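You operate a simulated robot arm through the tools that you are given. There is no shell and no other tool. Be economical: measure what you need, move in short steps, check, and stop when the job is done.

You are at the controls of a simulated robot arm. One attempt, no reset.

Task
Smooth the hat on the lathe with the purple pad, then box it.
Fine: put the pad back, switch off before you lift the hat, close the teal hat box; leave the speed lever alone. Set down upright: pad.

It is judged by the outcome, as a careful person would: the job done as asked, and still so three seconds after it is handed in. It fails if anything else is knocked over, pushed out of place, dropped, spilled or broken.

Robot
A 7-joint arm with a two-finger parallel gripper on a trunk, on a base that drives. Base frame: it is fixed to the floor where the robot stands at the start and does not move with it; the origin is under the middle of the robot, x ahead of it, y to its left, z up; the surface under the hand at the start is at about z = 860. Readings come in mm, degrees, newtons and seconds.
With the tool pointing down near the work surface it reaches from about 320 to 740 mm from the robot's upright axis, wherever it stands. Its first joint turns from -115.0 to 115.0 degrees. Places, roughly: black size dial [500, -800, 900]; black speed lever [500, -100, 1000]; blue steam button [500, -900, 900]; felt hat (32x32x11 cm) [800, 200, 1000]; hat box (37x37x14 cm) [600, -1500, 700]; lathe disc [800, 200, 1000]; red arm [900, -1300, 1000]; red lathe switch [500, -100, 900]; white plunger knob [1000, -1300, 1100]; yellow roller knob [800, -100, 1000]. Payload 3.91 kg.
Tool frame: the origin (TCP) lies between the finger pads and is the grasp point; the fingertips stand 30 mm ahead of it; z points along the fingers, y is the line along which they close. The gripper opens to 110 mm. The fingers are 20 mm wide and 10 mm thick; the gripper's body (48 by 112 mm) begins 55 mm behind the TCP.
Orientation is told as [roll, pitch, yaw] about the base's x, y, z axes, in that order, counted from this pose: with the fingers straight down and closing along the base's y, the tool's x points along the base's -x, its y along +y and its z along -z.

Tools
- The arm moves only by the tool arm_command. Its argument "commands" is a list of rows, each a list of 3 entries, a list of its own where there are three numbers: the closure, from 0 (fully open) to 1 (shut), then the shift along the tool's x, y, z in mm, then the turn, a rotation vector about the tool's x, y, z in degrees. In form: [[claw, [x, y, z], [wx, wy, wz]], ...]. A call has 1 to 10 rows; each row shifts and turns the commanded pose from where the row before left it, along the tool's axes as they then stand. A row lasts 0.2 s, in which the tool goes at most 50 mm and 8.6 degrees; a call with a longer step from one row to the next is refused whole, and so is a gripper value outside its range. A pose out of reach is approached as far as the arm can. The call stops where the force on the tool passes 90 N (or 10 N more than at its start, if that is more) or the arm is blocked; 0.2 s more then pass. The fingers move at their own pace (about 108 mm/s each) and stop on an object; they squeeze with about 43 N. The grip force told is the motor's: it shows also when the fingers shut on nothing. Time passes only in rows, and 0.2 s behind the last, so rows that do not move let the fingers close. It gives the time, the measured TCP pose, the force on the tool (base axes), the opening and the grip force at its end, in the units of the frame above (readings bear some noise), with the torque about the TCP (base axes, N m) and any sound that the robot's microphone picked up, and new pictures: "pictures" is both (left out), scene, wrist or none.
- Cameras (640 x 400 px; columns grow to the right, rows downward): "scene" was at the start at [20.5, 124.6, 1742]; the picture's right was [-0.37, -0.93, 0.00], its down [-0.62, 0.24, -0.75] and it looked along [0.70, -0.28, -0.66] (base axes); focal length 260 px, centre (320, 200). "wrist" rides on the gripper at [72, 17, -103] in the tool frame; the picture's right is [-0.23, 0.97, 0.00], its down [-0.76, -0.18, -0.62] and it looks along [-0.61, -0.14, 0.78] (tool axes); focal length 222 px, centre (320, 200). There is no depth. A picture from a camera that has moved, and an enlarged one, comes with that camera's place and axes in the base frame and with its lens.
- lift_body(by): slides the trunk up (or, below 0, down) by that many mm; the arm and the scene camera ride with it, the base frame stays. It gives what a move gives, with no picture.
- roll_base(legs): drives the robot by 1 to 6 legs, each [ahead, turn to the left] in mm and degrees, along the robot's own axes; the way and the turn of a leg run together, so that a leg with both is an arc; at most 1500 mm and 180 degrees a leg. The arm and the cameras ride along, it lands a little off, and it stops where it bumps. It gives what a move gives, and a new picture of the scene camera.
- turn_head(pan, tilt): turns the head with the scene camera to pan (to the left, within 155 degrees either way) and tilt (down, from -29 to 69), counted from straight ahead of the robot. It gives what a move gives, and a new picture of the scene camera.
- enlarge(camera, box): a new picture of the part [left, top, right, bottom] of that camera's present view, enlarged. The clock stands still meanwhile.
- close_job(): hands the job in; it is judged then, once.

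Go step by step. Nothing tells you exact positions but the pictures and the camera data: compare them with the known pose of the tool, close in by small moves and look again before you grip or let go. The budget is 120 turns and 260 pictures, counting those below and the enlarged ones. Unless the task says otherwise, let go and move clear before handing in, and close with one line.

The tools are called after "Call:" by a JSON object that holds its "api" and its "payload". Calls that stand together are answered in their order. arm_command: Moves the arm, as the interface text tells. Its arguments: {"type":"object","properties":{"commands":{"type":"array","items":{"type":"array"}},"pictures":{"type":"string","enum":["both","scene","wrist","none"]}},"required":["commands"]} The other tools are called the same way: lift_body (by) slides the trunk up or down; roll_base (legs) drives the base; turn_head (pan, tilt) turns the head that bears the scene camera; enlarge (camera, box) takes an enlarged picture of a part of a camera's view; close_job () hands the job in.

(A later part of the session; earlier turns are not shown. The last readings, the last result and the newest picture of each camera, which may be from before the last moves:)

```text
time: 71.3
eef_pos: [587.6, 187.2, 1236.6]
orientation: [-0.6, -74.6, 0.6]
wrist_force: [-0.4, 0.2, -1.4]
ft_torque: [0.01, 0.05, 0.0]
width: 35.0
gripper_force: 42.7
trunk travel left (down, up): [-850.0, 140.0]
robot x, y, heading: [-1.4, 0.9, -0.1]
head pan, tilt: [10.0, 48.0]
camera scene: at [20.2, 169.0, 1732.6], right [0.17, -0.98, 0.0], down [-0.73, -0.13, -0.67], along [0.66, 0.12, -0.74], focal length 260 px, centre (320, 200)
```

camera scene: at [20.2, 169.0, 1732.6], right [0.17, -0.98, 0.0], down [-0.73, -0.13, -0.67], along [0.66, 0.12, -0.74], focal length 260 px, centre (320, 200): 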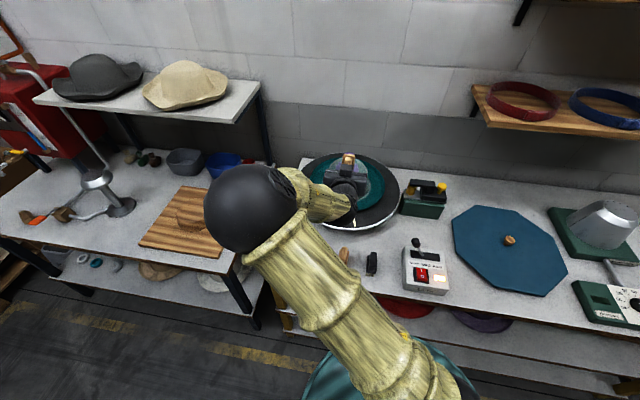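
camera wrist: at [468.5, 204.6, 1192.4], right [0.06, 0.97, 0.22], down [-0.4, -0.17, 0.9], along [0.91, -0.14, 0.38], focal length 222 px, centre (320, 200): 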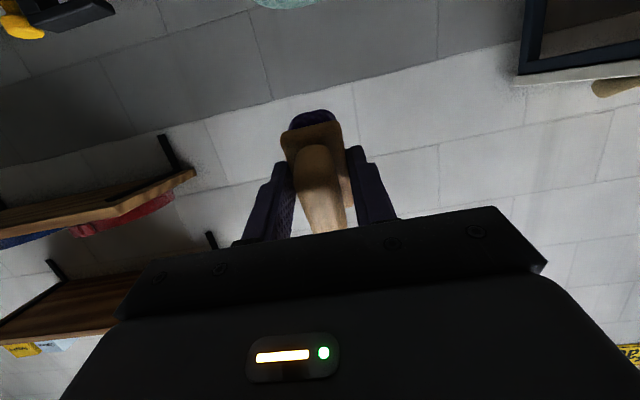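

The elbow swung to the left but is clear. I lower towards crown-wall height while still short of the hat.

Call:
{"api": "arm_command", "payload": {"commands": [[1, [43.5, 0, 11.7], [0, 0, 0]], [1, [43.5, 0, 11.7], [0, 0, 0]], [1, [43.5, 0, 11.7], [0, 0, 0]], [1, [0, 0, 0], [0, 0, 0]]], "pictures": "both"}}

Call:
{"api": "enlarge", "payload": {"camera": "scene", "box": [200, 130, 440, 310]}}

```text
time: 72.3
eef_pos: [587.3, 188.8, 1100.6]
orientation: [-0.5, -74.7, 0.5]
wrist_force: [-0.7, 0.3, -0.5]
ft_torque: [-0.01, 0.05, 0.01]
width: 35.4
gripper_force: 42.6
trunk travel left (down, up): [-850.0, 140.0]
robot x, y, heading: [-0.5, -2.7, -0.0]
head pan, tilt: [10.0, 48.0]
camera scene: at [19.1, 168.4, 1732.8], right [0.17, -0.98, 0.0], down [-0.73, -0.13, -0.67], along [0.66, 0.12, -0.74], focal length 260 px, centre (320, 200)
camera wrist: at [467.9, 205.7, 1057.7], right [0.06, 0.97, 0.22], down [-0.4, -0.18, 0.9], along [0.91, -0.14, 0.38], focal length 222 px, centre (320, 200)
```

scene: 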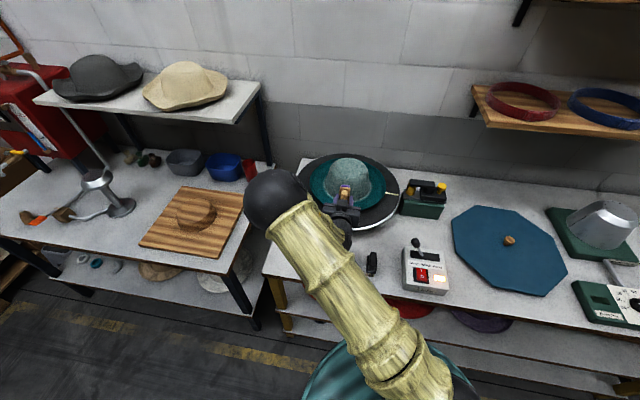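
wrist: 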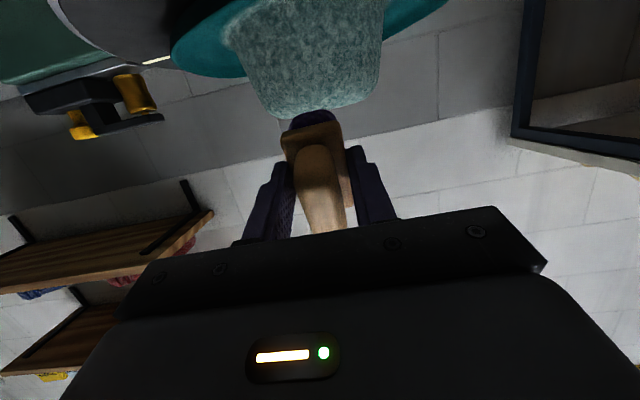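

```text
2.22 times, centred on (320, 220) of scene
camera zoom: at [19.1, 168.4, 1732.8], right [0.17, -0.98, 0.0], down [-0.73, -0.13, -0.67], along [0.66, 0.12, -0.74], focal length 577 px, centre (320, 156)
```

zoom: 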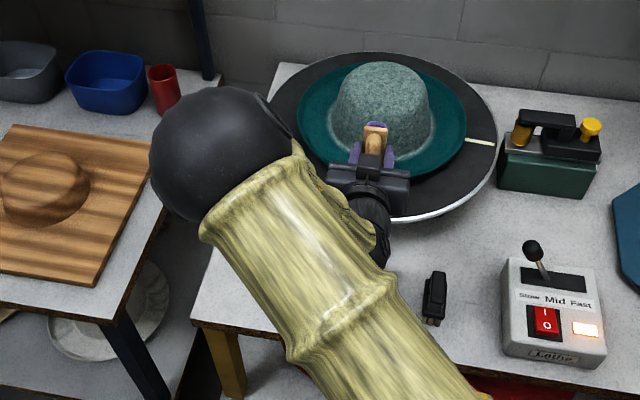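

Arm is well clear (elbow ≈ z 1270). Crown top ≈1070. I lower to pad-centre z≈1026 and approach the wall.

Call:
{"api": "arm_command", "payload": {"commands": [[1, [28, 0, 7.5], [0, 0, 0]], [1, [28, 0, 7.5], [0, 0, 0]], [1, [-10.4, 0, 38.6], [0, 0, 0]], [1, [-4, 0, 15], [0, 0, 0]], [1, [0, 0, 0], [0, 0, 0]]], "pictures": "both"}}

Call:
{"api": "enlarge", "payload": {"camera": "scene", "box": [260, 140, 420, 260]}}

```text
time: 73.5
eef_pos: [639.1, 188.1, 1042.3]
orientation: [-0.6, -74.6, 0.5]
wrist_force: [-0.1, 0.4, -0.9]
ft_torque: [0.0, 0.0, -0.02]
width: 35.2
gripper_force: 43.2
trunk travel left (down, up): [-850.0, 140.0]
robot x, y, heading: [0.2, -3.0, 0.3]
head pan, tilt: [10.0, 48.0]
camera scene: at [20.2, 168.9, 1732.7], right [0.17, -0.98, 0.0], down [-0.73, -0.13, -0.67], along [0.66, 0.12, -0.74], focal length 260 px, centre (320, 200)
camera wrist: at [521.4, 205.3, 997.9], right [0.06, 0.97, 0.22], down [-0.4, -0.18, 0.9], along [0.92, -0.14, 0.38], focal length 222 px, centre (320, 200)
```

scene: 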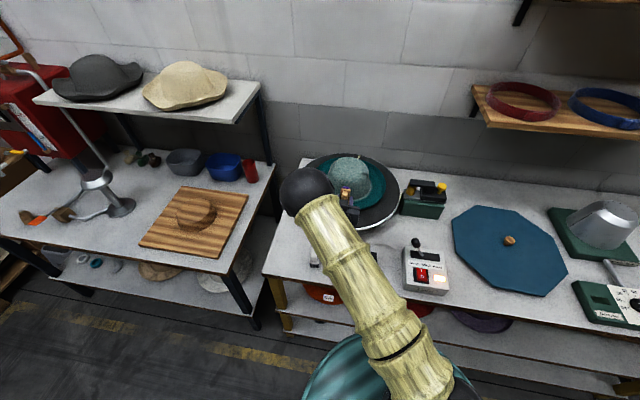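
wrist: 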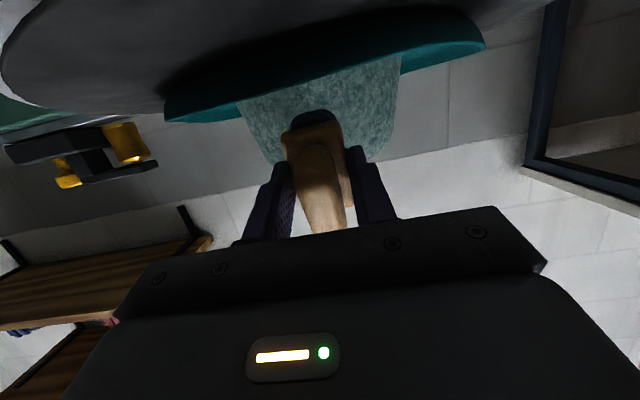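

```text
3.33 times, centred on (340, 200) of scene
camera zoom: at [20.2, 168.9, 1732.7], right [0.17, -0.98, 0.0], down [-0.73, -0.13, -0.67], along [0.66, 0.12, -0.74], focal length 865 px, centre (253, 200)
```

zoom: 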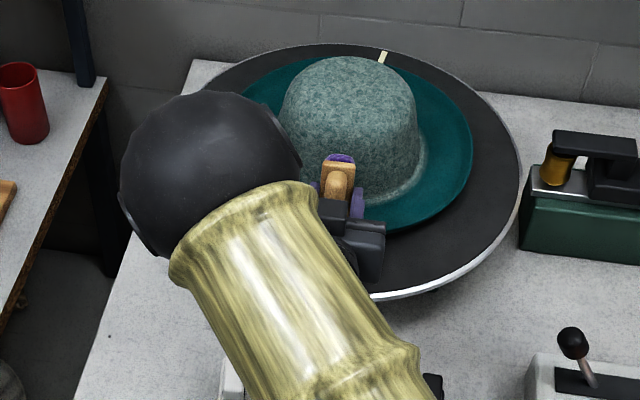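

I see the brim stands clear of the disc (useful later). Advance to the wall in small steps.

Call:
{"api": "arm_command", "payload": {"commands": [[1, [-5.3, 0, 19.3], [0, 0, 0]], [1, [-2.1, 0, 7.7], [0, 0, 0]], [1, [-1.6, 0, 5.8], [0, 0, 0]], [1, [0, 0, 0], [0, 0, 0]]], "pictures": "none"}}

Call:
{"api": "arm_command", "payload": {"commands": [[1, [-0.5, 0, 1.9], [0, 0, 0]], [1, [-0.5, 0, 1.9], [0, 0, 0]], [1, [0, 0, 0], [0, 0, 0]]], "pictures": "wrist"}}

```text
time: 74.5
eef_pos: [672.8, 183.3, 1043.2]
orientation: [-0.3, -74.7, 0.1]
wrist_force: [-22.6, -16.6, 2.5]
ft_torque: [0.31, -0.47, -0.63]
width: 35.0
gripper_force: 43.2
trunk travel left (down, up): [-850.0, 140.0]
robot x, y, heading: [1.0, -3.2, -0.1]
head pan, tilt: [10.0, 48.0]
```

```text
time: 75.3
eef_pos: [676.0, 186.5, 1043.6]
orientation: [-0.5, -74.7, 0.5]
wrist_force: [-27.6, -13.3, -0.5]
ft_torque: [0.22, -0.41, -0.4]
width: 35.5
gripper_force: 43.5
trunk travel left (down, up): [-850.0, 140.0]
robot x, y, heading: [-2.6, -3.0, -0.2]
head pan, tilt: [10.0, 48.0]
camera wrist: at [556.8, 203.1, 999.7], right [0.06, 0.97, 0.22], down [-0.4, -0.18, 0.9], along [0.91, -0.14, 0.38], focal length 222 px, centre (320, 200)
```

wrist: 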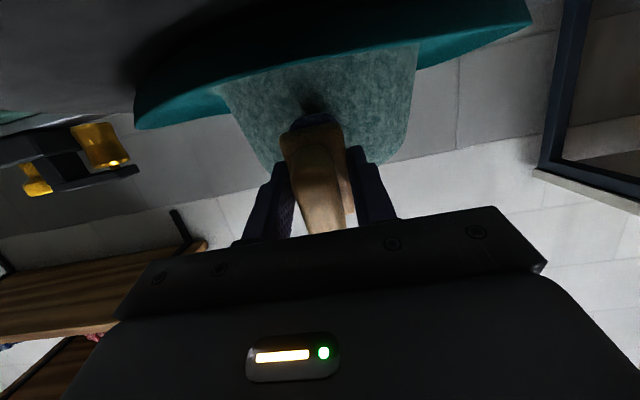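

Contact, a bit hard (≈28 N). Ease off to ~10 N and check rotation.

Call:
{"api": "arm_command", "payload": {"commands": [[1, [0.6, 0, -2.1], [0, 0, 0]], [1, [0, 0, 0], [0, 0, 0]], [1, [0, 0, 0], [0, 0, 0]]], "pictures": "none"}}

Call:
{"api": "arm_command", "payload": {"commands": [[1, [0, 0, 0], [0, 0, 0]], [1, [0, 0, 0], [0, 0, 0]], [1, [0, 0, 0], [0, 0, 0]], [1, [0, 0, 0], [0, 0, 0]], [1, [0, 0, 0], [0, 0, 0]], [1, [0, 0, 0], [0, 0, 0]]], "pictures": "scene"}}

Call:
{"api": "enlarge", "payload": {"camera": "scene", "box": [260, 140, 420, 260]}}

```text
time: 76.2
eef_pos: [676.8, 185.6, 1045.0]
orientation: [-0.1, -74.8, 0.1]
wrist_force: [-18.7, -15.2, -0.3]
ft_torque: [0.19, -0.33, -0.6]
width: 35.1
gripper_force: 42.7
trunk travel left (down, up): [-850.0, 140.0]
robot x, y, heading: [-3.4, 2.6, -0.1]
head pan, tilt: [10.0, 48.0]
```

```text
time: 77.5
eef_pos: [675.8, 182.6, 1044.2]
orientation: [-0.4, -74.7, 0.0]
wrist_force: [-19.4, -16.9, 2.1]
ft_torque: [0.34, -0.49, -0.74]
width: 35.4
gripper_force: 43.0
trunk travel left (down, up): [-850.0, 140.0]
robot x, y, heading: [-2.0, 2.9, -0.1]
head pan, tilt: [10.0, 48.0]
camera scene: at [15.9, 164.3, 1733.2], right [0.17, -0.98, 0.0], down [-0.73, -0.13, -0.67], along [0.66, 0.12, -0.74], focal length 260 px, centre (320, 200)
```

scene: 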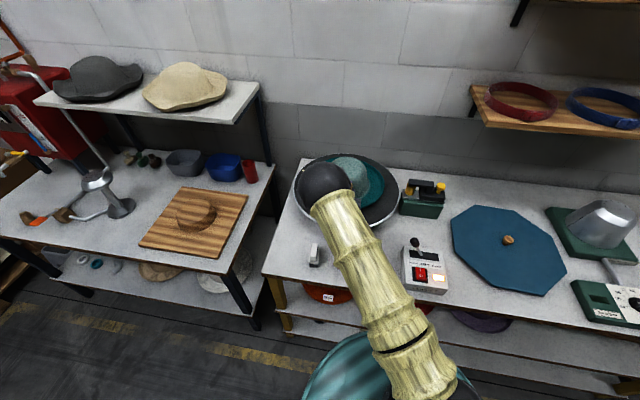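

```text
3.33 times, centred on (340, 200) of scene
camera zoom: at [15.9, 164.3, 1733.2], right [0.17, -0.98, 0.0], down [-0.73, -0.13, -0.67], along [0.66, 0.12, -0.74], focal length 865 px, centre (253, 200)
```

zoom: 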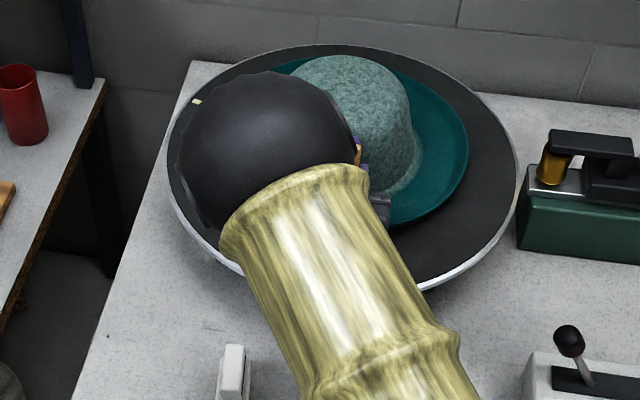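

Still a strong drag. Ease off further and hold.

Call:
{"api": "arm_command", "payload": {"commands": [[1, [0.4, 0, -1.5], [0, 0, 0]], [1, [0, 0, 0], [0, 0, 0]], [1, [0, 0, 0], [0, 0, 0]], [1, [0, 0, 0], [0, 0, 0]]], "pictures": "wrist"}}

Call:
{"api": "arm_command", "payload": {"commands": [[1, [0, 0, 0], [0, 0, 0]], [1, [0, 0, 0], [0, 0, 0]], [1, [0, 0, 0], [0, 0, 0]], [1, [0, 0, 0], [0, 0, 0]], [1, [0, 0, 0], [0, 0, 0]], [1, [0, 0, 0], [0, 0, 0]]], "pictures": "wrist"}}

```text
time: 78.5
eef_pos: [674.2, 187.9, 1042.5]
orientation: [-0.5, -74.7, 0.5]
wrist_force: [-4.7, -1.5, -0.6]
ft_torque: [0.03, -0.11, -0.11]
width: 34.8
gripper_force: 43.0
trunk travel left (down, up): [-850.0, 140.0]
robot x, y, heading: [-0.5, -1.1, -0.2]
head pan, tilt: [10.0, 48.0]
camera wrist: at [555.6, 205.1, 999.0], right [0.06, 0.97, 0.22], down [-0.4, -0.18, 0.9], along [0.91, -0.14, 0.38], focal length 222 px, centre (320, 200)
```

wrist: 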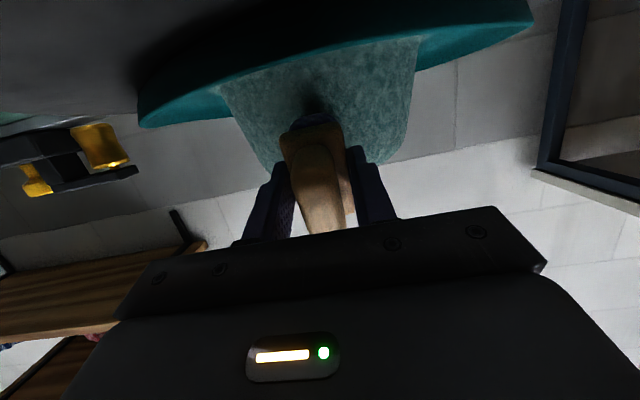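

```text
time: 80.0
eef_pos: [675.3, 182.2, 1042.6]
orientation: [-0.4, -74.6, 0.1]
wrist_force: [-6.5, -18.0, -1.9]
ft_torque: [0.32, -0.06, -0.96]
width: 35.2
gripper_force: 43.3
trunk travel left (down, up): [-850.0, 140.0]
robot x, y, heading: [-0.5, -3.9, -0.2]
head pan, tilt: [10.0, 48.0]
camera wrist: at [556.0, 201.0, 999.0], right [0.07, 0.97, 0.22], down [-0.4, -0.17, 0.9], along [0.91, -0.15, 0.38], focal length 222 px, centre (320, 200)
```

wrist: 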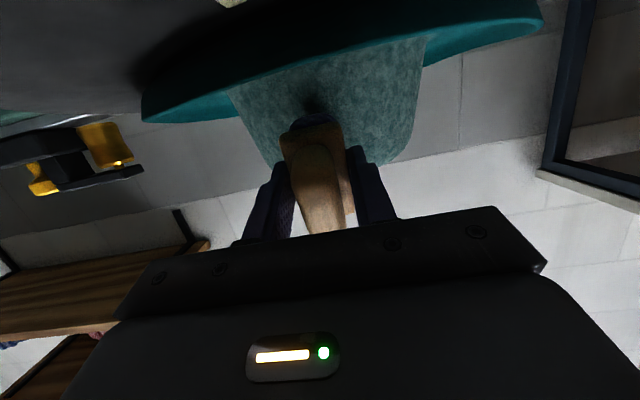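

The sideways load suggests the crown is slightly oval. Back off 2 mm and let it run several seconds.

Call:
{"api": "arm_command", "payload": {"commands": [[1, [0.5, 0, -1.9], [0, 0, 0]], [1, [0, 0, 0], [0, 0, 0]], [1, [0, 0, 0], [0, 0, 0]], [1, [0, 0, 0], [0, 0, 0]], [1, [0, 0, 0], [0, 0, 0]], [1, [0, 0, 0], [0, 0, 0]], [1, [0, 0, 0], [0, 0, 0]], [1, [0, 0, 0], [0, 0, 0]], [1, [0, 0, 0], [0, 0, 0]], [1, [0, 0, 0], [0, 0, 0]]], "pictures": "wrist"}}

Call:
{"api": "arm_command", "payload": {"commands": [[1, [0, 0, 0], [0, 0, 0]], [1, [0, 0, 0], [0, 0, 0]], [1, [0, 0, 0], [0, 0, 0]], [1, [0, 0, 0], [0, 0, 0]], [1, [0, 0, 0], [0, 0, 0]], [1, [0, 0, 0], [0, 0, 0]], [1, [0, 0, 0], [0, 0, 0]], [1, [0, 0, 0], [0, 0, 0]], [1, [0, 0, 0], [0, 0, 0]], [1, [0, 0, 0], [0, 0, 0]]], "pictures": "wrist"}}

```text
time: 82.2
eef_pos: [674.2, 187.2, 1041.3]
orientation: [-0.6, -74.8, 0.6]
wrist_force: [-8.6, -1.0, 2.2]
ft_torque: [0.04, -0.29, 0.06]
width: 35.1
gripper_force: 43.0
trunk travel left (down, up): [-850.0, 140.0]
robot x, y, heading: [0.3, 1.1, -0.0]
head pan, tilt: [10.0, 48.0]
camera wrist: at [555.1, 204.7, 998.1], right [0.06, 0.97, 0.22], down [-0.4, -0.18, 0.9], along [0.91, -0.14, 0.38], focal length 222 px, centre (320, 200)
```

wrist: 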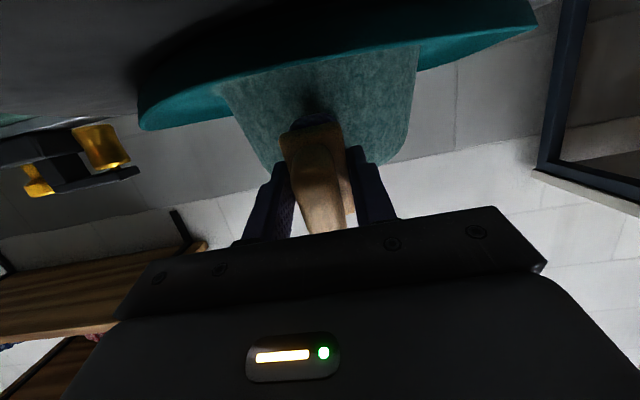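

```text
time: 84.3
eef_pos: [673.9, 188.6, 1041.9]
orientation: [-0.7, -74.8, 0.6]
wrist_force: [-2.1, -1.1, -0.4]
ft_torque: [0.01, 0.03, -0.02]
width: 35.1
gripper_force: 43.0
trunk travel left (down, up): [-850.0, 140.0]
robot x, y, heading: [-0.0, -3.4, 0.2]
head pan, tilt: [10.0, 48.0]
camera wrist: at [555.0, 204.9, 998.1], right [0.06, 0.97, 0.22], down [-0.4, -0.18, 0.9], along [0.91, -0.14, 0.38], focal length 222 px, centre (320, 200)
```

wrist: 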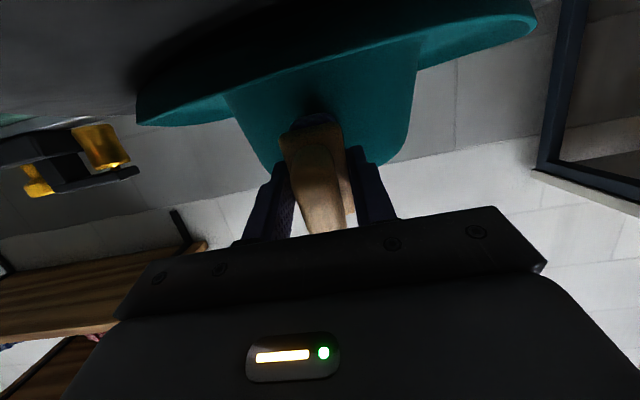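

The crown side is turning smooth. Hold for another full turn with light touch.

Call:
{"api": "arm_command", "payload": {"commands": [[1, [-0.1, 0, 0.3], [0, 0, 0]], [1, [0, 0, 0], [0, 0, 0]], [1, [0, 0, 0], [0, 0, 0]], [1, [0, 0, 0], [0, 0, 0]], [1, [0, 0, 0], [0, 0, 0]], [1, [0, 0, 0], [0, 0, 0]], [1, [0, 0, 0], [0, 0, 0]], [1, [0, 0, 0], [0, 0, 0]], [1, [0, 0, 0], [0, 0, 0]], [1, [0, 0, 0], [0, 0, 0]]], "pictures": "none"}}

Call:
{"api": "arm_command", "payload": {"commands": [[1, [0, 0, 0], [0, 0, 0]], [1, [0, 0, 0], [0, 0, 0]], [1, [0, 0, 0], [0, 0, 0]], [1, [0, 0, 0], [0, 0, 0]], [1, [0, 0, 0], [0, 0, 0]], [1, [0, 0, 0], [0, 0, 0]], [1, [0, 0, 0], [0, 0, 0]], [1, [0, 0, 0], [0, 0, 0]], [1, [0, 0, 0], [0, 0, 0]], [1, [0, 0, 0], [0, 0, 0]]], "pictures": "wrist"}}

Call:
{"api": "arm_command", "payload": {"commands": [[1, [0, 0, 0], [0, 0, 0]], [1, [0, 0, 0], [0, 0, 0]], [1, [0, 0, 0], [0, 0, 0]], [1, [0, 0, 0], [0, 0, 0]], [1, [0, 0, 0], [0, 0, 0]], [1, [0, 0, 0], [0, 0, 0]], [1, [0, 0, 0], [0, 0, 0]], [1, [0, 0, 0], [0, 0, 0]], [1, [0, 0, 0], [0, 0, 0]], [1, [0, 0, 0], [0, 0, 0]]], "pictures": "wrist"}}

Call:
{"api": "enlarge", "payload": {"camera": "scene", "box": [260, 140, 420, 260]}}

```text
time: 86.5
eef_pos: [675.0, 188.2, 1042.3]
orientation: [-0.4, -74.7, 0.5]
wrist_force: [-7.1, -1.5, 1.3]
ft_torque: [0.04, -0.18, -0.04]
width: 35.0
gripper_force: 43.0
trunk travel left (down, up): [-850.0, 140.0]
robot x, y, heading: [-0.2, -2.0, -0.1]
head pan, tilt: [10.0, 48.0]
```

```text
time: 88.8
eef_pos: [674.3, 187.9, 1042.2]
orientation: [-0.5, -74.7, 0.6]
wrist_force: [-1.3, 0.1, -0.9]
ft_torque: [-0.02, 0.03, -0.03]
width: 35.2
gripper_force: 43.1
trunk travel left (down, up): [-850.0, 140.0]
robot x, y, heading: [-0.2, -4.5, -0.1]
head pan, tilt: [10.0, 48.0]
camera wrist: at [555.0, 204.1, 998.6], right [0.06, 0.97, 0.22], down [-0.4, -0.18, 0.9], along [0.91, -0.14, 0.38], focal length 222 px, centre (320, 200)
```

wrist: 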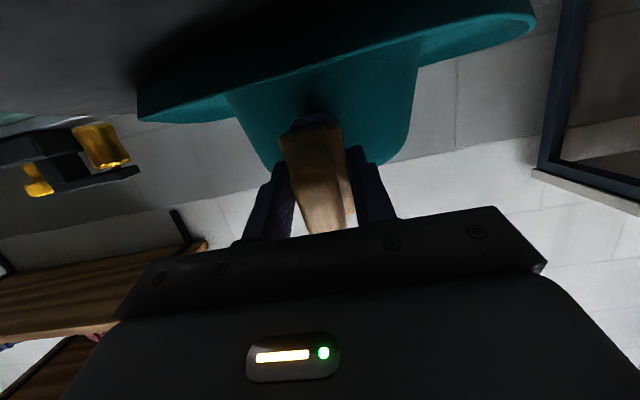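

```text
time: 91.0
eef_pos: [674.9, 191.3, 1041.3]
orientation: [-0.7, -74.6, 1.0]
wrist_force: [0.4, 0.7, -0.3]
ft_torque: [-0.03, 0.0, -0.04]
width: 35.1
gripper_force: 43.1
trunk travel left (down, up): [-850.0, 140.0]
robot x, y, heading: [-3.1, -3.7, 0.3]
head pan, tilt: [10.0, 48.0]
camera wrist: at [555.1, 207.7, 997.9], right [0.06, 0.97, 0.22], down [-0.4, -0.18, 0.9], along [0.92, -0.14, 0.38], focal length 222 px, centre (320, 200)
```

wrist: 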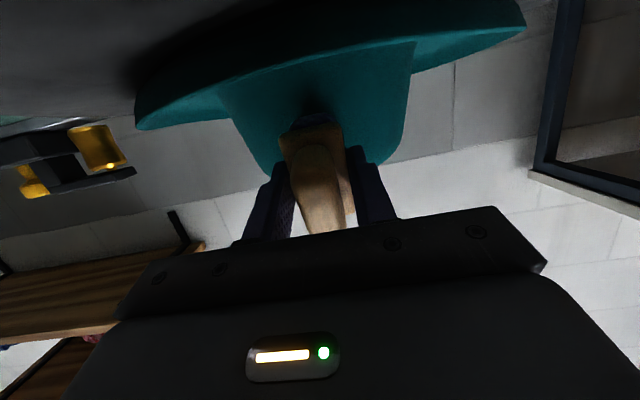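

```text
3.33 times, centred on (340, 200) of scene
camera zoom: at [19.9, 170.9, 1732.4], right [0.17, -0.98, 0.0], down [-0.73, -0.13, -0.67], along [0.66, 0.12, -0.74], focal length 865 px, centre (253, 200)
```

zoom: 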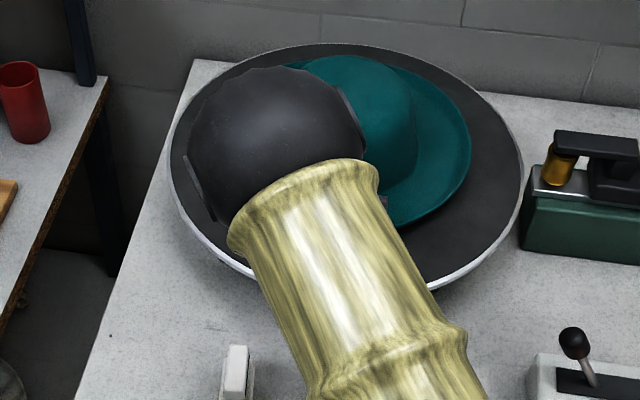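

The whole crown looks smooth. I back off, rise, and un-tilt.

Call:
{"api": "arm_command", "payload": {"commands": [[1, [10.5, 0, -38.5], [0, 0, 0]], [1, [10.5, 0, -38.5], [0, 0, 0]], [1, [-43.5, 0, -11.7], [0, 0, 0]], [1, [-43.5, 0, -11.7], [0, 0, 0]], [1, [-43.5, 0, -11.7], [0, 0, 0]], [1, [-24, 0, -6], [0, 0, 0]], [1, [0, 0, 0], [0, 8.4, 0]], [1, [0, 0, 0], [0, 8.4, 0]], [1, [0, 0, 0], [0, 8.4, 0]], [1, [0, 0, 0], [0, 8.4, 0]]], "pictures": "none"}}

Call:
{"api": "arm_command", "payload": {"commands": [[1, [0, 0, 0], [0, 8.4, 0]], [1, [0, 0, 0], [0, 8.4, 0]], [1, [0, 0, 0], [0, 8.4, 0]], [1, [0, 0, 0], [0, 8.4, 0]], [1, [0, 0, 0], [0, 7.5, 0]], [1, [0, 0, 0], [0, 0, 0]]], "pictures": "scene"}}

Call:
{"api": "enlarge", "payload": {"camera": "scene", "box": [260, 140, 420, 260]}}

```text
time: 93.2
eef_pos: [594.0, 190.2, 1202.2]
orientation: [-0.3, -41.0, 0.3]
wrist_force: [0.5, -0.2, -0.4]
ft_torque: [-0.03, 0.01, 0.0]
width: 35.1
gripper_force: 42.9
trunk travel left (down, up): [-850.0, 140.0]
robot x, y, heading: [0.2, -1.1, 0.1]
head pan, tilt: [10.0, 48.0]
```

```text
time: 94.5
eef_pos: [594.9, 188.7, 1202.1]
orientation: [-0.2, 0.1, 0.1]
wrist_force: [0.2, 0.2, -1.3]
ft_torque: [-0.01, 0.01, 0.03]
width: 35.5
gripper_force: 43.5
trunk travel left (down, up): [-850.0, 140.0]
robot x, y, heading: [-3.6, 0.5, -0.2]
head pan, tilt: [10.0, 48.0]
camera scene: at [19.5, 168.6, 1732.7], right [0.17, -0.98, 0.0], down [-0.73, -0.13, -0.67], along [0.66, 0.12, -0.74], focal length 260 px, centre (320, 200)
```

scene: 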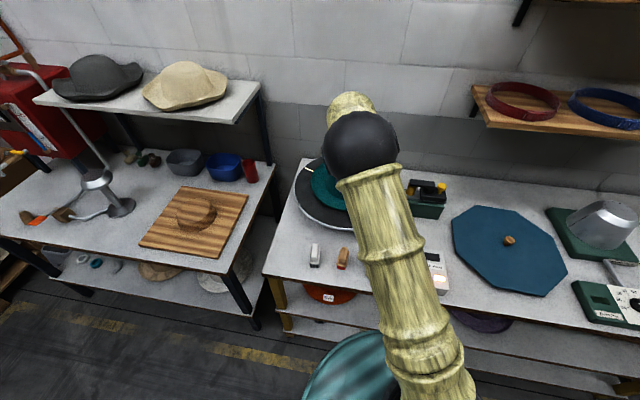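

```text
3.33 times, centred on (340, 200) of scene
camera zoom: at [19.5, 168.6, 1732.7], right [0.17, -0.98, 0.0], down [-0.73, -0.13, -0.67], along [0.66, 0.12, -0.74], focal length 865 px, centre (253, 200)
```

zoom: 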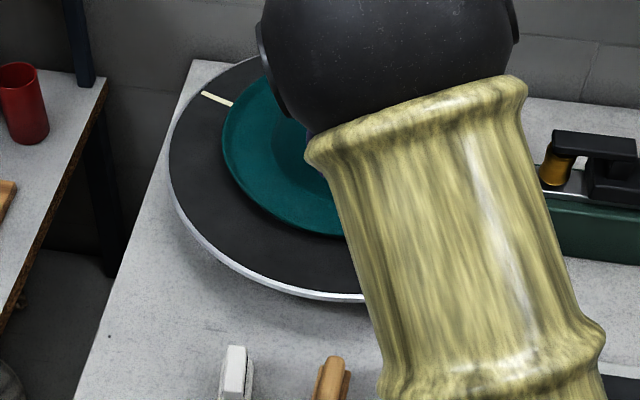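

I carry the pad back to its place at (478,383).

Call:
{"api": "arm_command", "payload": {"commands": [[1, [19.4, 32.4, 10], [0, 0, 0]], [1, [19.4, 32.4, 15], [0, 0, 0]], [1, [19.4, 32.4, 20], [0, 0, 0]], [1, [19.4, 32.4, 20], [0, 0, 0]], [1, [19.4, 32.4, 20], [0, 0, 4.5]], [1, [19.4, 32.4, 20], [0, 0, 4.5]], [1, [0, 0, 40], [0, 0, 0]], [1, [0, 0, 40], [0, 0, 0]], [1, [0, 0, 40], [0, 0, 0]], [1, [0, 0, 0], [0, 0, 0]]], "pictures": "both"}}

```text
time: 96.8
eef_pos: [479.2, 381.8, 977.3]
orientation: [-0.1, 0.0, -9.0]
wrist_force: [0.2, 0.1, -1.3]
ft_torque: [0.04, -0.01, 0.01]
width: 35.2
gripper_force: 43.2
trunk travel left (down, up): [-850.0, 140.0]
robot x, y, heading: [2.9, -0.3, -0.1]
head pan, tilt: [10.0, 48.0]
camera scene: at [19.6, 168.6, 1732.7], right [0.17, -0.98, 0.0], down [-0.73, -0.13, -0.67], along [0.66, 0.12, -0.74], focal length 260 px, centre (320, 200)
camera wrist: at [410.1, 411.2, 1079.5], right [0.38, 0.93, 0.0], down [0.72, -0.29, 0.62], along [0.58, -0.24, -0.78], focal length 222 px, centre (320, 200)
```

scene: 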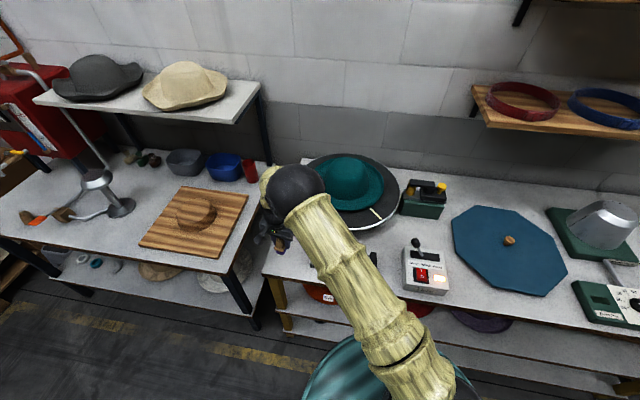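
wrist: 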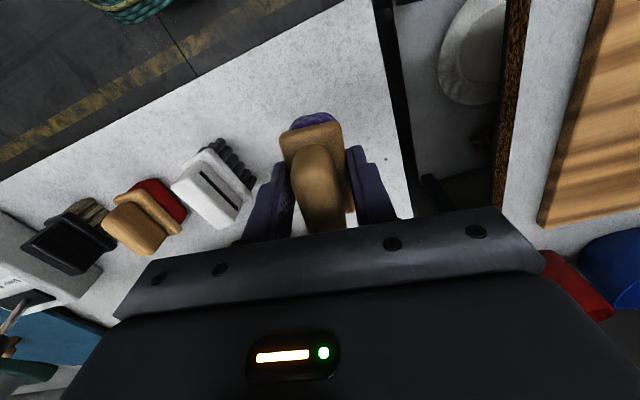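

The hat is uniformly smooth. Lowering the pad slowly until it touches the table.

Call:
{"api": "arm_command", "payload": {"commands": [[1, [0, 0, 30], [0, 0, 0]], [1, [0, 0, 16], [0, 0, 0]], [1, [0, 0, 4], [0, 0, 0]], [1, [0, 0, 2], [0, 0, 0]], [1, [0, 0, 0], [0, 0, 0]]], "pictures": "none"}}

Call:
{"api": "enlarge", "payload": {"camera": "scene", "box": [240, 200, 340, 280]}}

```text
time: 98.0
eef_pos: [482.1, 382.9, 923.8]
orientation: [-0.2, 0.0, -8.9]
wrist_force: [0.3, 0.1, -0.8]
ft_torque: [-0.01, 0.02, 0.0]
width: 34.9
gripper_force: 42.7
trunk travel left (down, up): [-850.0, 140.0]
robot x, y, heading: [-3.2, -0.8, -0.1]
head pan, tilt: [10.0, 48.0]
```

```text
5.00 times, centred on (290, 240) of scene
camera zoom: at [20.2, 168.8, 1732.7], right [0.17, -0.98, 0.0], down [-0.73, -0.13, -0.67], along [0.66, 0.12, -0.74], focal length 1297 px, centre (470, 0)
```

zoom: 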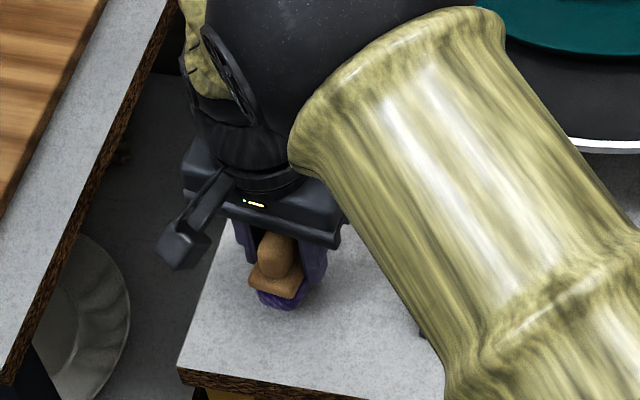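

Not quite touching; two more millimetre steps, then check the force.

Call:
{"api": "arm_command", "payload": {"commands": [[1, [0, 0, 1.5], [0, 0, 0]], [1, [0, 0, 0], [0, 0, 0]], [1, [0, 0, 0], [0, 0, 0]]], "pictures": "none"}}

Call:
{"api": "arm_command", "payload": {"commands": [[1, [0, 0, 1], [0, 0, 0]], [1, [0, 0, 0], [0, 0, 0]], [1, [0, 0, 0], [0, 0, 0]]], "pictures": "none"}}

```text
time: 98.8
eef_pos: [480.4, 383.0, 923.2]
orientation: [-0.2, 0.1, -9.0]
wrist_force: [0.7, 0.2, -0.8]
ft_torque: [-0.01, -0.01, 0.01]
width: 34.9
gripper_force: 42.7
trunk travel left (down, up): [-850.0, 140.0]
robot x, y, heading: [2.7, -2.3, 0.3]
head pan, tilt: [10.0, 48.0]
```

```text
time: 99.5
eef_pos: [480.5, 383.6, 922.4]
orientation: [-0.2, 0.1, -9.0]
wrist_force: [0.2, 0.4, -0.4]
ft_torque: [-0.01, 0.02, 0.0]
width: 35.2
gripper_force: 43.2
trunk travel left (down, up): [-850.0, 140.0]
robot x, y, heading: [2.1, 0.1, 0.1]
head pan, tilt: [10.0, 48.0]
```

At the original grip height. One more mm, then release gently and rise, and look.

Call:
{"api": "arm_command", "payload": {"commands": [[1, [0, 0, 1], [0, 0, 0]], [1, [0, 0, 0.5], [0, 0, 0]], [0.6, [0, 0, 0], [0, 0, 0]], [0.4, [0, 0, 0], [0, 0, 0]], [0.1, [0, 0, 0], [0, 0, 0]], [0, [0, 0, 0], [0, 0, 0]], [0, [0, 0, -30], [0, 0, 0]], [0, [0, 0, -45], [0, 0, 0]], [0, [0, 0, -45], [0, 0, 0]], [0.5, [0, 0, -45], [0, 0, -8.6]]], "pictures": "wrist"}}

```text
time: 101.8
eef_pos: [480.9, 381.0, 1085.6]
orientation: [-0.2, 0.0, -0.2]
wrist_force: [0.5, 0.7, 0.4]
ft_torque: [0.02, -0.03, -0.02]
width: 55.3
gripper_force: 0.0
trunk travel left (down, up): [-850.0, 140.0]
robot x, y, heading: [0.5, -0.8, 0.0]
head pan, tilt: [10.0, 48.0]
camera wrist: at [407.6, 398.5, 1187.7], right [0.23, 0.97, 0.0], down [0.76, -0.18, 0.62], along [0.61, -0.15, -0.78], focal length 222 px, centre (320, 200)
```

wrist: 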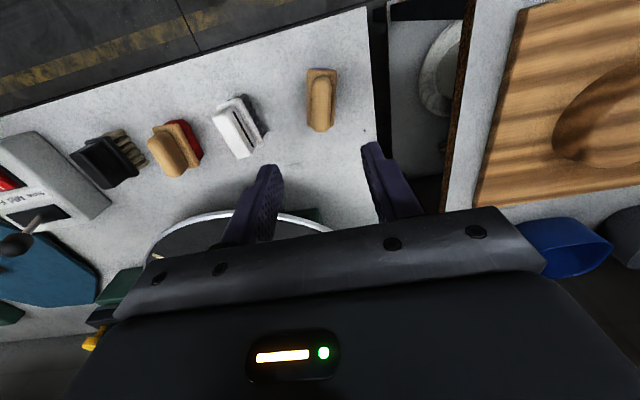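

Pad is back upright. Now to the switch's "0" end at about (452,-98).

Call:
{"api": "arm_command", "payload": {"commands": [[1, [2.9, -48, 0], [0, 0, 0]], [1, [2.9, -48, 0], [0, 0, 0]], [1, [2.9, -48, 0], [0, 0, 0]], [1, [2.9, -48, 0], [0, 0, 0]], [1, [2.9, -48, 0], [0, 0, 0]], [1, [2.9, -48, 0], [0, 0, 0]], [1, [2.9, -48, 0], [0, 0, 0]], [1, [2.9, -48, 0], [0, 0, 0]], [1, [2.9, -48, 0], [0, 0, 0]], [1, [2.9, -48, 0], [0, 0, 0]]], "pictures": "none"}}

Call:
{"api": "arm_command", "payload": {"commands": [[1, [0, 0, 40], [0, 0, 0]], [1, [0, 0, 40], [0, 0, 0]], [1, [0, 0, 25], [0, 0, 0]], [1, [0, 0, 0], [0, 0, 0]]], "pictures": "wrist"}}

Call:
{"api": "enlarge", "payload": {"camera": "wrist", "box": [200, 40, 440, 220]}}

```text
time: 104.0
eef_pos: [451.0, -97.4, 1086.9]
orientation: [-0.2, 0.1, -0.4]
wrist_force: [0.3, -1.2, -0.1]
ft_torque: [0.04, 0.03, 0.01]
width: 0.0
gripper_force: 37.8
trunk travel left (down, up): [-850.0, 140.0]
robot x, y, heading: [0.6, 1.3, -0.1]
head pan, tilt: [10.0, 48.0]
```

```text
time: 105.0
eef_pos: [449.1, -96.4, 981.6]
orientation: [-0.2, -0.1, -0.4]
wrist_force: [0.2, -0.3, 0.1]
ft_torque: [0.04, 0.03, 0.0]
width: 0.0
gripper_force: 38.0
trunk travel left (down, up): [-850.0, 140.0]
robot x, y, heading: [0.4, -0.5, 0.1]
head pan, tilt: [10.0, 48.0]
camera wrist: at [376.0, -78.1, 1083.6], right [0.23, 0.97, 0.0], down [0.76, -0.18, 0.62], along [0.61, -0.15, -0.78], focal length 222 px, centre (320, 200)
```

wrist: 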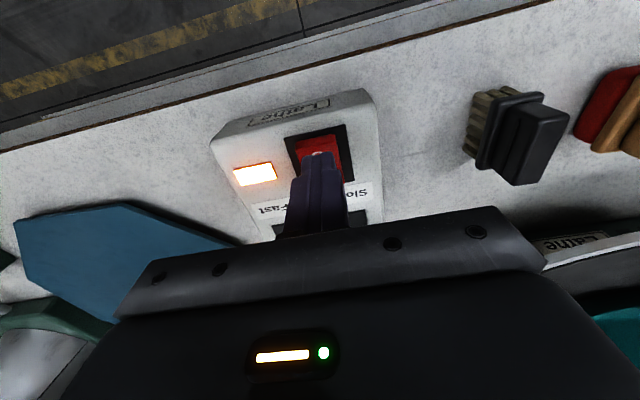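

```text
2.22 times, centred on (320, 130) of wrist
camera zoom: at [376.0, -78.1, 1083.6], right [0.23, 0.97, 0.0], down [0.76, -0.18, 0.62], along [0.61, -0.15, -0.78], focal length 494 px, centre (320, 356)
```

zoom: 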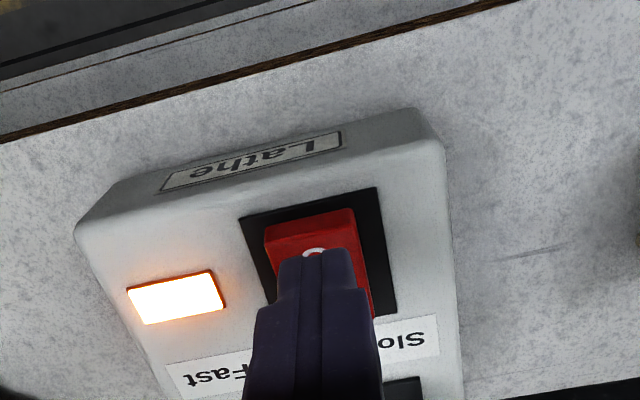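

Fingertips are over the "0" end. Press down gently.

Call:
{"api": "arm_command", "payload": {"commands": [[1, [0, 0, 10], [0, 0, 0]], [1, [0, 0, 6], [0, 0, 0]], [1, [0, 0, 5], [0, 0, 0]], [1, [0, 0, 4], [0, 0, 0]], [1, [0, 0, 4], [0, 0, 0]]], "pictures": "wrist"}}

```text
time: 106.2
eef_pos: [449.7, -95.7, 956.6]
orientation: [-0.3, -0.5, -0.4]
wrist_force: [-1.9, -0.9, 44.2]
ft_torque: [0.0, -0.42, -0.08]
width: 0.1
gripper_force: 38.0
trunk travel left (down, up): [-850.0, 140.0]
robot x, y, heading: [2.1, -1.7, -0.3]
head pan, tilt: [10.0, 48.0]
camera wrist: at [375.9, -78.5, 1058.6], right [0.23, 0.97, 0.0], down [0.76, -0.18, 0.63], along [0.61, -0.15, -0.78], focal length 222 px, centre (320, 200)
```

wrist: 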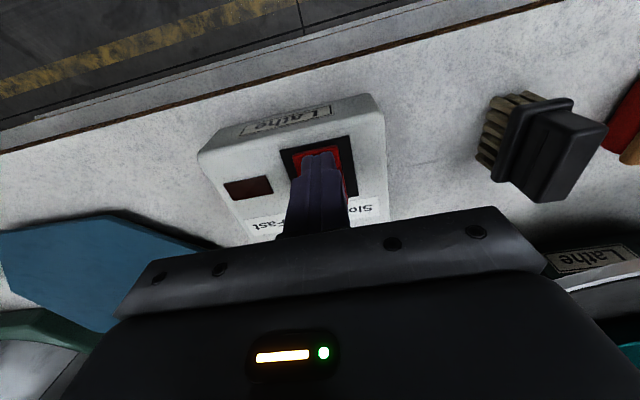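

The lathe is off. I rise and look towards the box, and recheck the hat.

Call:
{"api": "arm_command", "payload": {"commands": [[1, [0, 0, -40], [0, 0, 0]], [1, [0, 0, -45], [0, 0, 0]], [1, [0, 0, -45], [0, 0, 0]], [1, [30, 0, -35], [0, 0, 0]], [0, [30, 0, -35], [0, 0, 0]]], "pictures": "none"}}

Call:
{"api": "turn_head", "payload": {"pan": 18, "tilt": 40}}

Call:
{"api": "enlarge", "payload": {"camera": "scene", "box": [310, 140, 470, 260]}}

Call:
{"api": "turn_head", "payload": {"pan": -60, "tilt": 32}}

Call:
{"api": "enlarge", "payload": {"camera": "scene", "box": [260, 100, 420, 220]}}

```text
time: 107.3
eef_pos: [388.7, -97.7, 1155.4]
orientation: [-0.1, -0.1, -0.4]
wrist_force: [-1.4, -0.7, -0.1]
ft_torque: [0.01, 0.01, 0.01]
width: 81.4
gripper_force: 0.0
trunk travel left (down, up): [-850.0, 140.0]
robot x, y, heading: [-1.7, 0.8, 0.2]
head pan, tilt: [10.0, 48.0]
```

```text
time: 108.0
eef_pos: [390.2, -96.9, 1154.5]
orientation: [0.0, 0.1, -0.4]
wrist_force: [0.2, 0.3, 0.1]
ft_torque: [0.02, -0.03, 0.04]
width: 110.0
gripper_force: 0.2
trunk travel left (down, up): [-850.0, 140.0]
robot x, y, heading: [0.9, -0.3, 0.2]
head pan, tilt: [18.0, 40.0]
camera scene: at [23.4, 181.0, 1744.1], right [0.31, -0.95, 0.0], down [-0.61, -0.2, -0.77], along [0.73, 0.24, -0.64], focal length 260 px, centre (320, 200)
```

scene: 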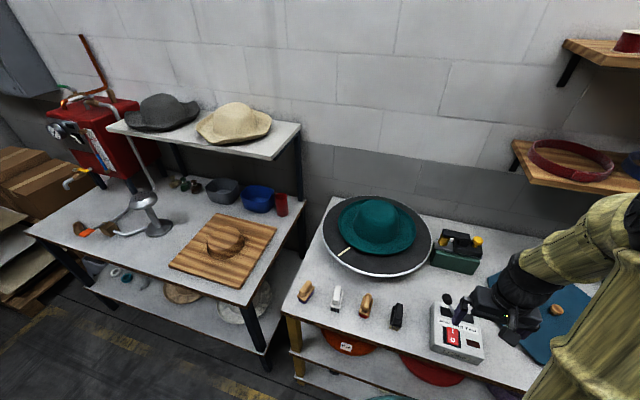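

```text
3.33 times, centred on (390, 200) of scene
camera zoom: at [23.4, 181.0, 1744.1], right [0.31, -0.95, 0.0], down [-0.61, -0.2, -0.77], along [0.73, 0.24, -0.64], focal length 865 px, centre (87, 200)
```

zoom: 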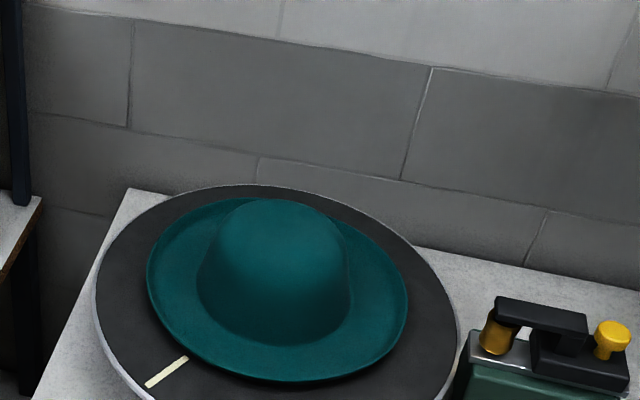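

```text
time: 109.5
eef_pos: [390.2, -98.3, 1155.0]
orientation: [-0.3, 0.1, -0.4]
wrist_force: [0.0, -1.1, 0.2]
ft_torque: [-0.01, 0.0, 0.02]
width: 110.0
gripper_force: 0.1
trunk travel left (down, up): [-850.0, 140.0]
robot x, y, heading: [2.2, -1.9, -0.0]
head pan, tilt: [-60.0, 32.0]
camera scene: at [-12.7, 77.3, 1756.4], right [-0.87, -0.5, 0.0], down [-0.27, 0.46, -0.85], along [0.42, -0.73, -0.53], focal length 260 px, centre (320, 200)
```

scene: 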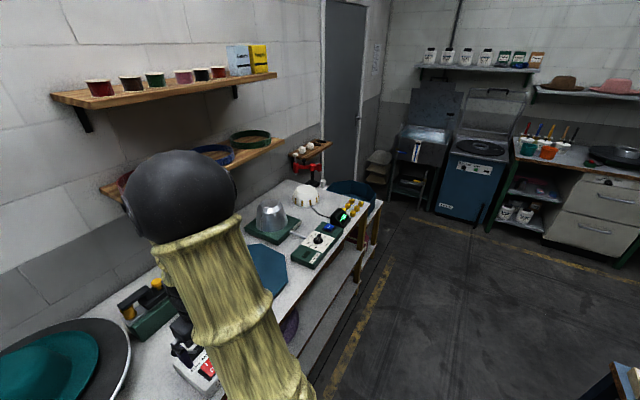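

```text
3.33 times, centred on (340, 160) of scene
camera zoom: at [-12.7, 77.3, 1756.4], right [-0.87, -0.5, 0.0], down [-0.27, 0.46, -0.85], along [0.42, -0.73, -0.53], focal length 865 px, centre (253, 333)
```

zoom: 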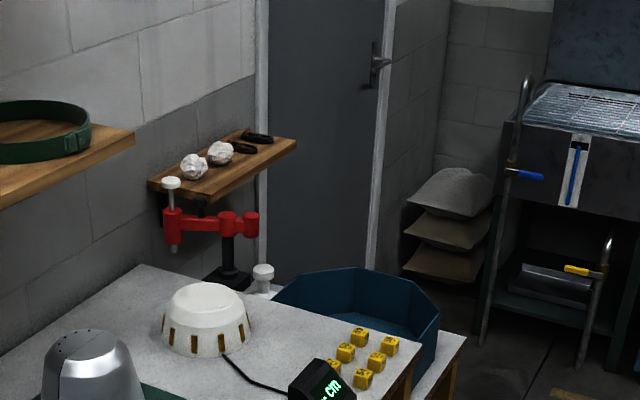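

The hat must be taken by its brim, which stands ~20 mm above the wide disc; so I need a shallow pinch with the tool about 30° below horizontal, fingers closing vertically. I start moving and turning the tool.

Call:
{"api": "arm_command", "payload": {"commands": [[0.5, [-24.3, 41, 0], [0, 0, 0]], [0.8, [-24.3, 41, 0], [0, 0, 0]], [0.8, [-24.3, 41, 0], [0, 0, 0]], [0.8, [-24.3, 41, 0], [0, 0, 0]], [0.8, [-24.3, 41, 0], [0, 0, 0]], [0.8, [-24.3, 41, 0], [0, 0, 0]], [0.8, [-24.3, 41, 0], [0, 0, 0]], [0.8, [0, 0, 0], [0, 0, 8.5]], [0.8, [0, 0, 0], [0, 0, 8.5]], [0.8, [0, 0, 0], [0, 0, 8.5]]], "pictures": "none"}}

Call:
{"api": "arm_command", "payload": {"commands": [[0.8, [0, 0, 0], [0, 0, 8.5]], [0.8, [0, 0, 0], [0, 0, 8.5]], [0.8, [0, 0, 0], [0, 0, 8.5]], [0.8, [0, 0, 0], [0, 0, 8.5]], [0.8, [0, 0, 0], [0, 0, 8.5]], [0.8, [0, 0, 0], [0, 0, 8.5]], [0.8, [0, 0, 0], [0, 0, 8.5]], [0.8, [0, 0, 0], [0, 0, 4.6]], [0.8, [0, 0, 0], [-8.5, 0, 0]], [0.8, [0, 0, 0], [-8.5, 0, 0]]], "pictures": "none"}}

Call:
{"api": "arm_command", "payload": {"commands": [[0.8, [0, 0, 0], [-8.5, 0, 0]], [0.8, [0, 0, 0], [-8.5, 0, 0]], [0.8, [0, 0, 0], [-8.5, 0, 0]], [0.8, [0, 0, 0], [-8.5, 0, 0]], [0.8, [0, 0, 0], [-8.5, 0, 0]], [0.8, [0, 0, 0], [0, 0, 0]]], "pictures": "wrist"}}

Call:
{"api": "turn_head", "payload": {"pan": 18, "tilt": 40}}

```text
time: 111.8
eef_pos: [561.2, 188.9, 1151.6]
orientation: [-0.1, 0.0, -26.0]
wrist_force: [-0.1, -0.5, 0.3]
ft_torque: [0.02, 0.01, -0.03]
width: 21.7
gripper_force: 0.0
trunk travel left (down, up): [-850.0, 140.0]
robot x, y, heading: [3.0, -0.2, 0.0]
head pan, tilt: [-60.0, 32.0]
```

```text
time: 114.0
eef_pos: [562.6, 190.7, 1152.2]
orientation: [17.1, -0.3, -90.1]
wrist_force: [-0.1, 0.9, 0.3]
ft_torque: [-0.02, 0.02, 0.05]
width: 22.0
gripper_force: 0.0
trunk travel left (down, up): [-850.0, 140.0]
robot x, y, heading: [0.3, -2.5, -0.0]
head pan, tilt: [-60.0, 32.0]
```

```text
time: 115.3
eef_pos: [561.7, 191.3, 1152.3]
orientation: [59.5, -0.2, -90.1]
wrist_force: [0.1, -0.3, 0.2]
ft_torque: [0.01, 0.02, -0.02]
width: 21.9
gripper_force: 0.2
trunk travel left (down, up): [-850.0, 140.0]
robot x, y, heading: [0.4, 1.7, 0.0]
head pan, tilt: [-60.0, 32.0]
camera wrist: at [480.8, 263.3, 1218.5], right [0.49, -0.22, 0.84], down [-0.63, -0.76, 0.17], along [0.6, -0.61, -0.52], focal length 222 px, centre (320, 200)
```

wrist: 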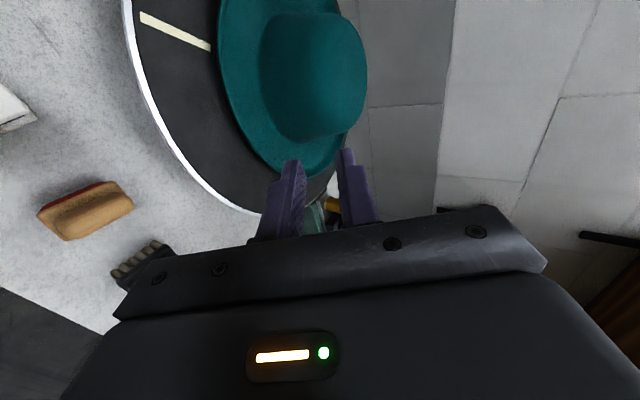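

```text
time: 116.9
eef_pos: [561.3, 191.3, 1152.5]
orientation: [59.3, -0.1, -89.9]
wrist_force: [0.4, 0.0, -0.8]
ft_torque: [0.02, 0.02, 0.01]
width: 22.1
gripper_force: 0.1
trunk travel left (down, up): [-850.0, 140.0]
robot x, y, heading: [1.8, 0.5, 0.3]
head pan, tilt: [18.0, 40.0]
camera scene: at [23.3, 181.2, 1744.1], right [0.31, -0.95, 0.0], down [-0.61, -0.2, -0.77], along [0.73, 0.24, -0.64], focal length 260 px, centre (320, 200)
```

scene: 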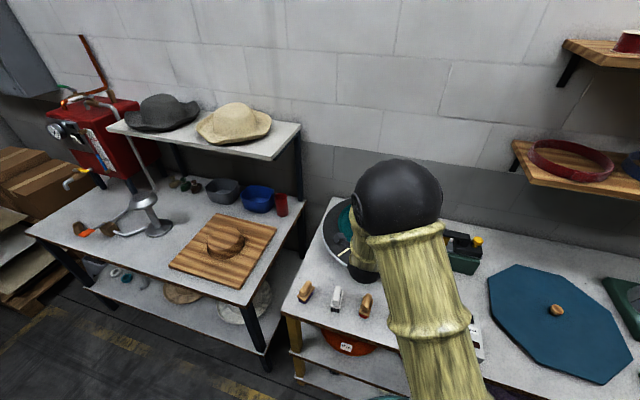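

Tool is at 30° below horizontal with a 22 mm opening. Lower to a pre-grasp spot before the brim and inspect heights.

Call:
{"api": "arm_command", "payload": {"commands": [[0.8, [0, -28.4, 31.9], [0, 0, 0]], [0.8, [0, -28.4, 31.9], [0, 0, 0]], [0.8, [0, -28.4, 31.9], [0, 0, 0]], [0.8, [0, 0, 0], [0, 0, 0]]], "pictures": "wrist"}}

Call:
{"api": "enlarge", "payload": {"camera": "wrist", "box": [160, 20, 420, 240]}}

```text
time: 117.9
eef_pos: [599.6, 188.6, 1029.2]
orientation: [59.5, -0.2, -89.8]
wrist_force: [-0.2, 0.1, -0.2]
ft_torque: [-0.01, 0.01, 0.02]
width: 21.9
gripper_force: 0.1
trunk travel left (down, up): [-850.0, 140.0]
robot x, y, heading: [0.4, -1.7, -0.0]
head pan, tilt: [18.0, 40.0]
camera wrist: at [519.5, 260.8, 1095.1], right [0.49, -0.22, 0.84], down [-0.63, -0.76, 0.17], along [0.6, -0.61, -0.52], focal length 222 px, centre (320, 200)
```

wrist: 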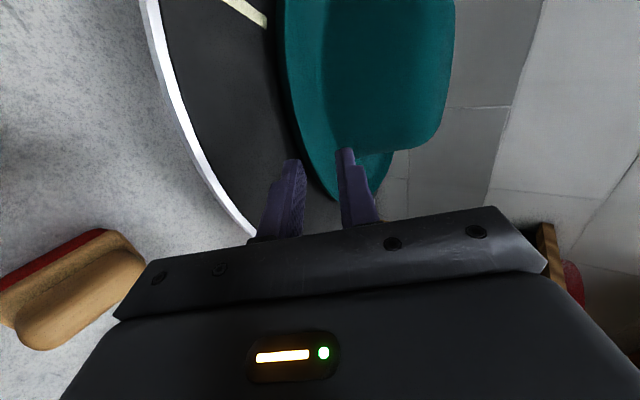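

```text
1.82 times, centred on (290, 130) of wrist
camera zoom: at [519.5, 260.8, 1095.1], right [0.49, -0.22, 0.84], down [-0.63, -0.76, 0.17], along [0.6, -0.61, -0.52], focal length 404 px, centre (374, 327)
```

zoom: 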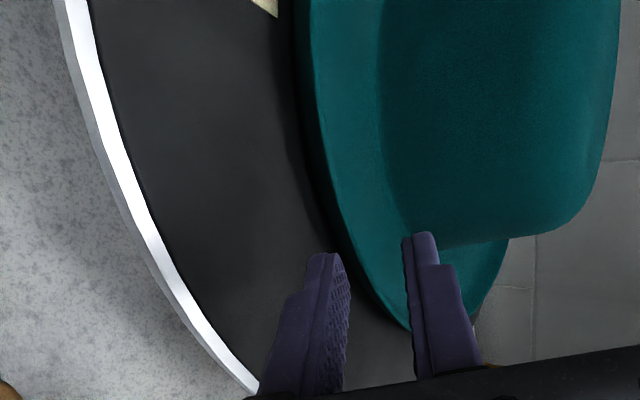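

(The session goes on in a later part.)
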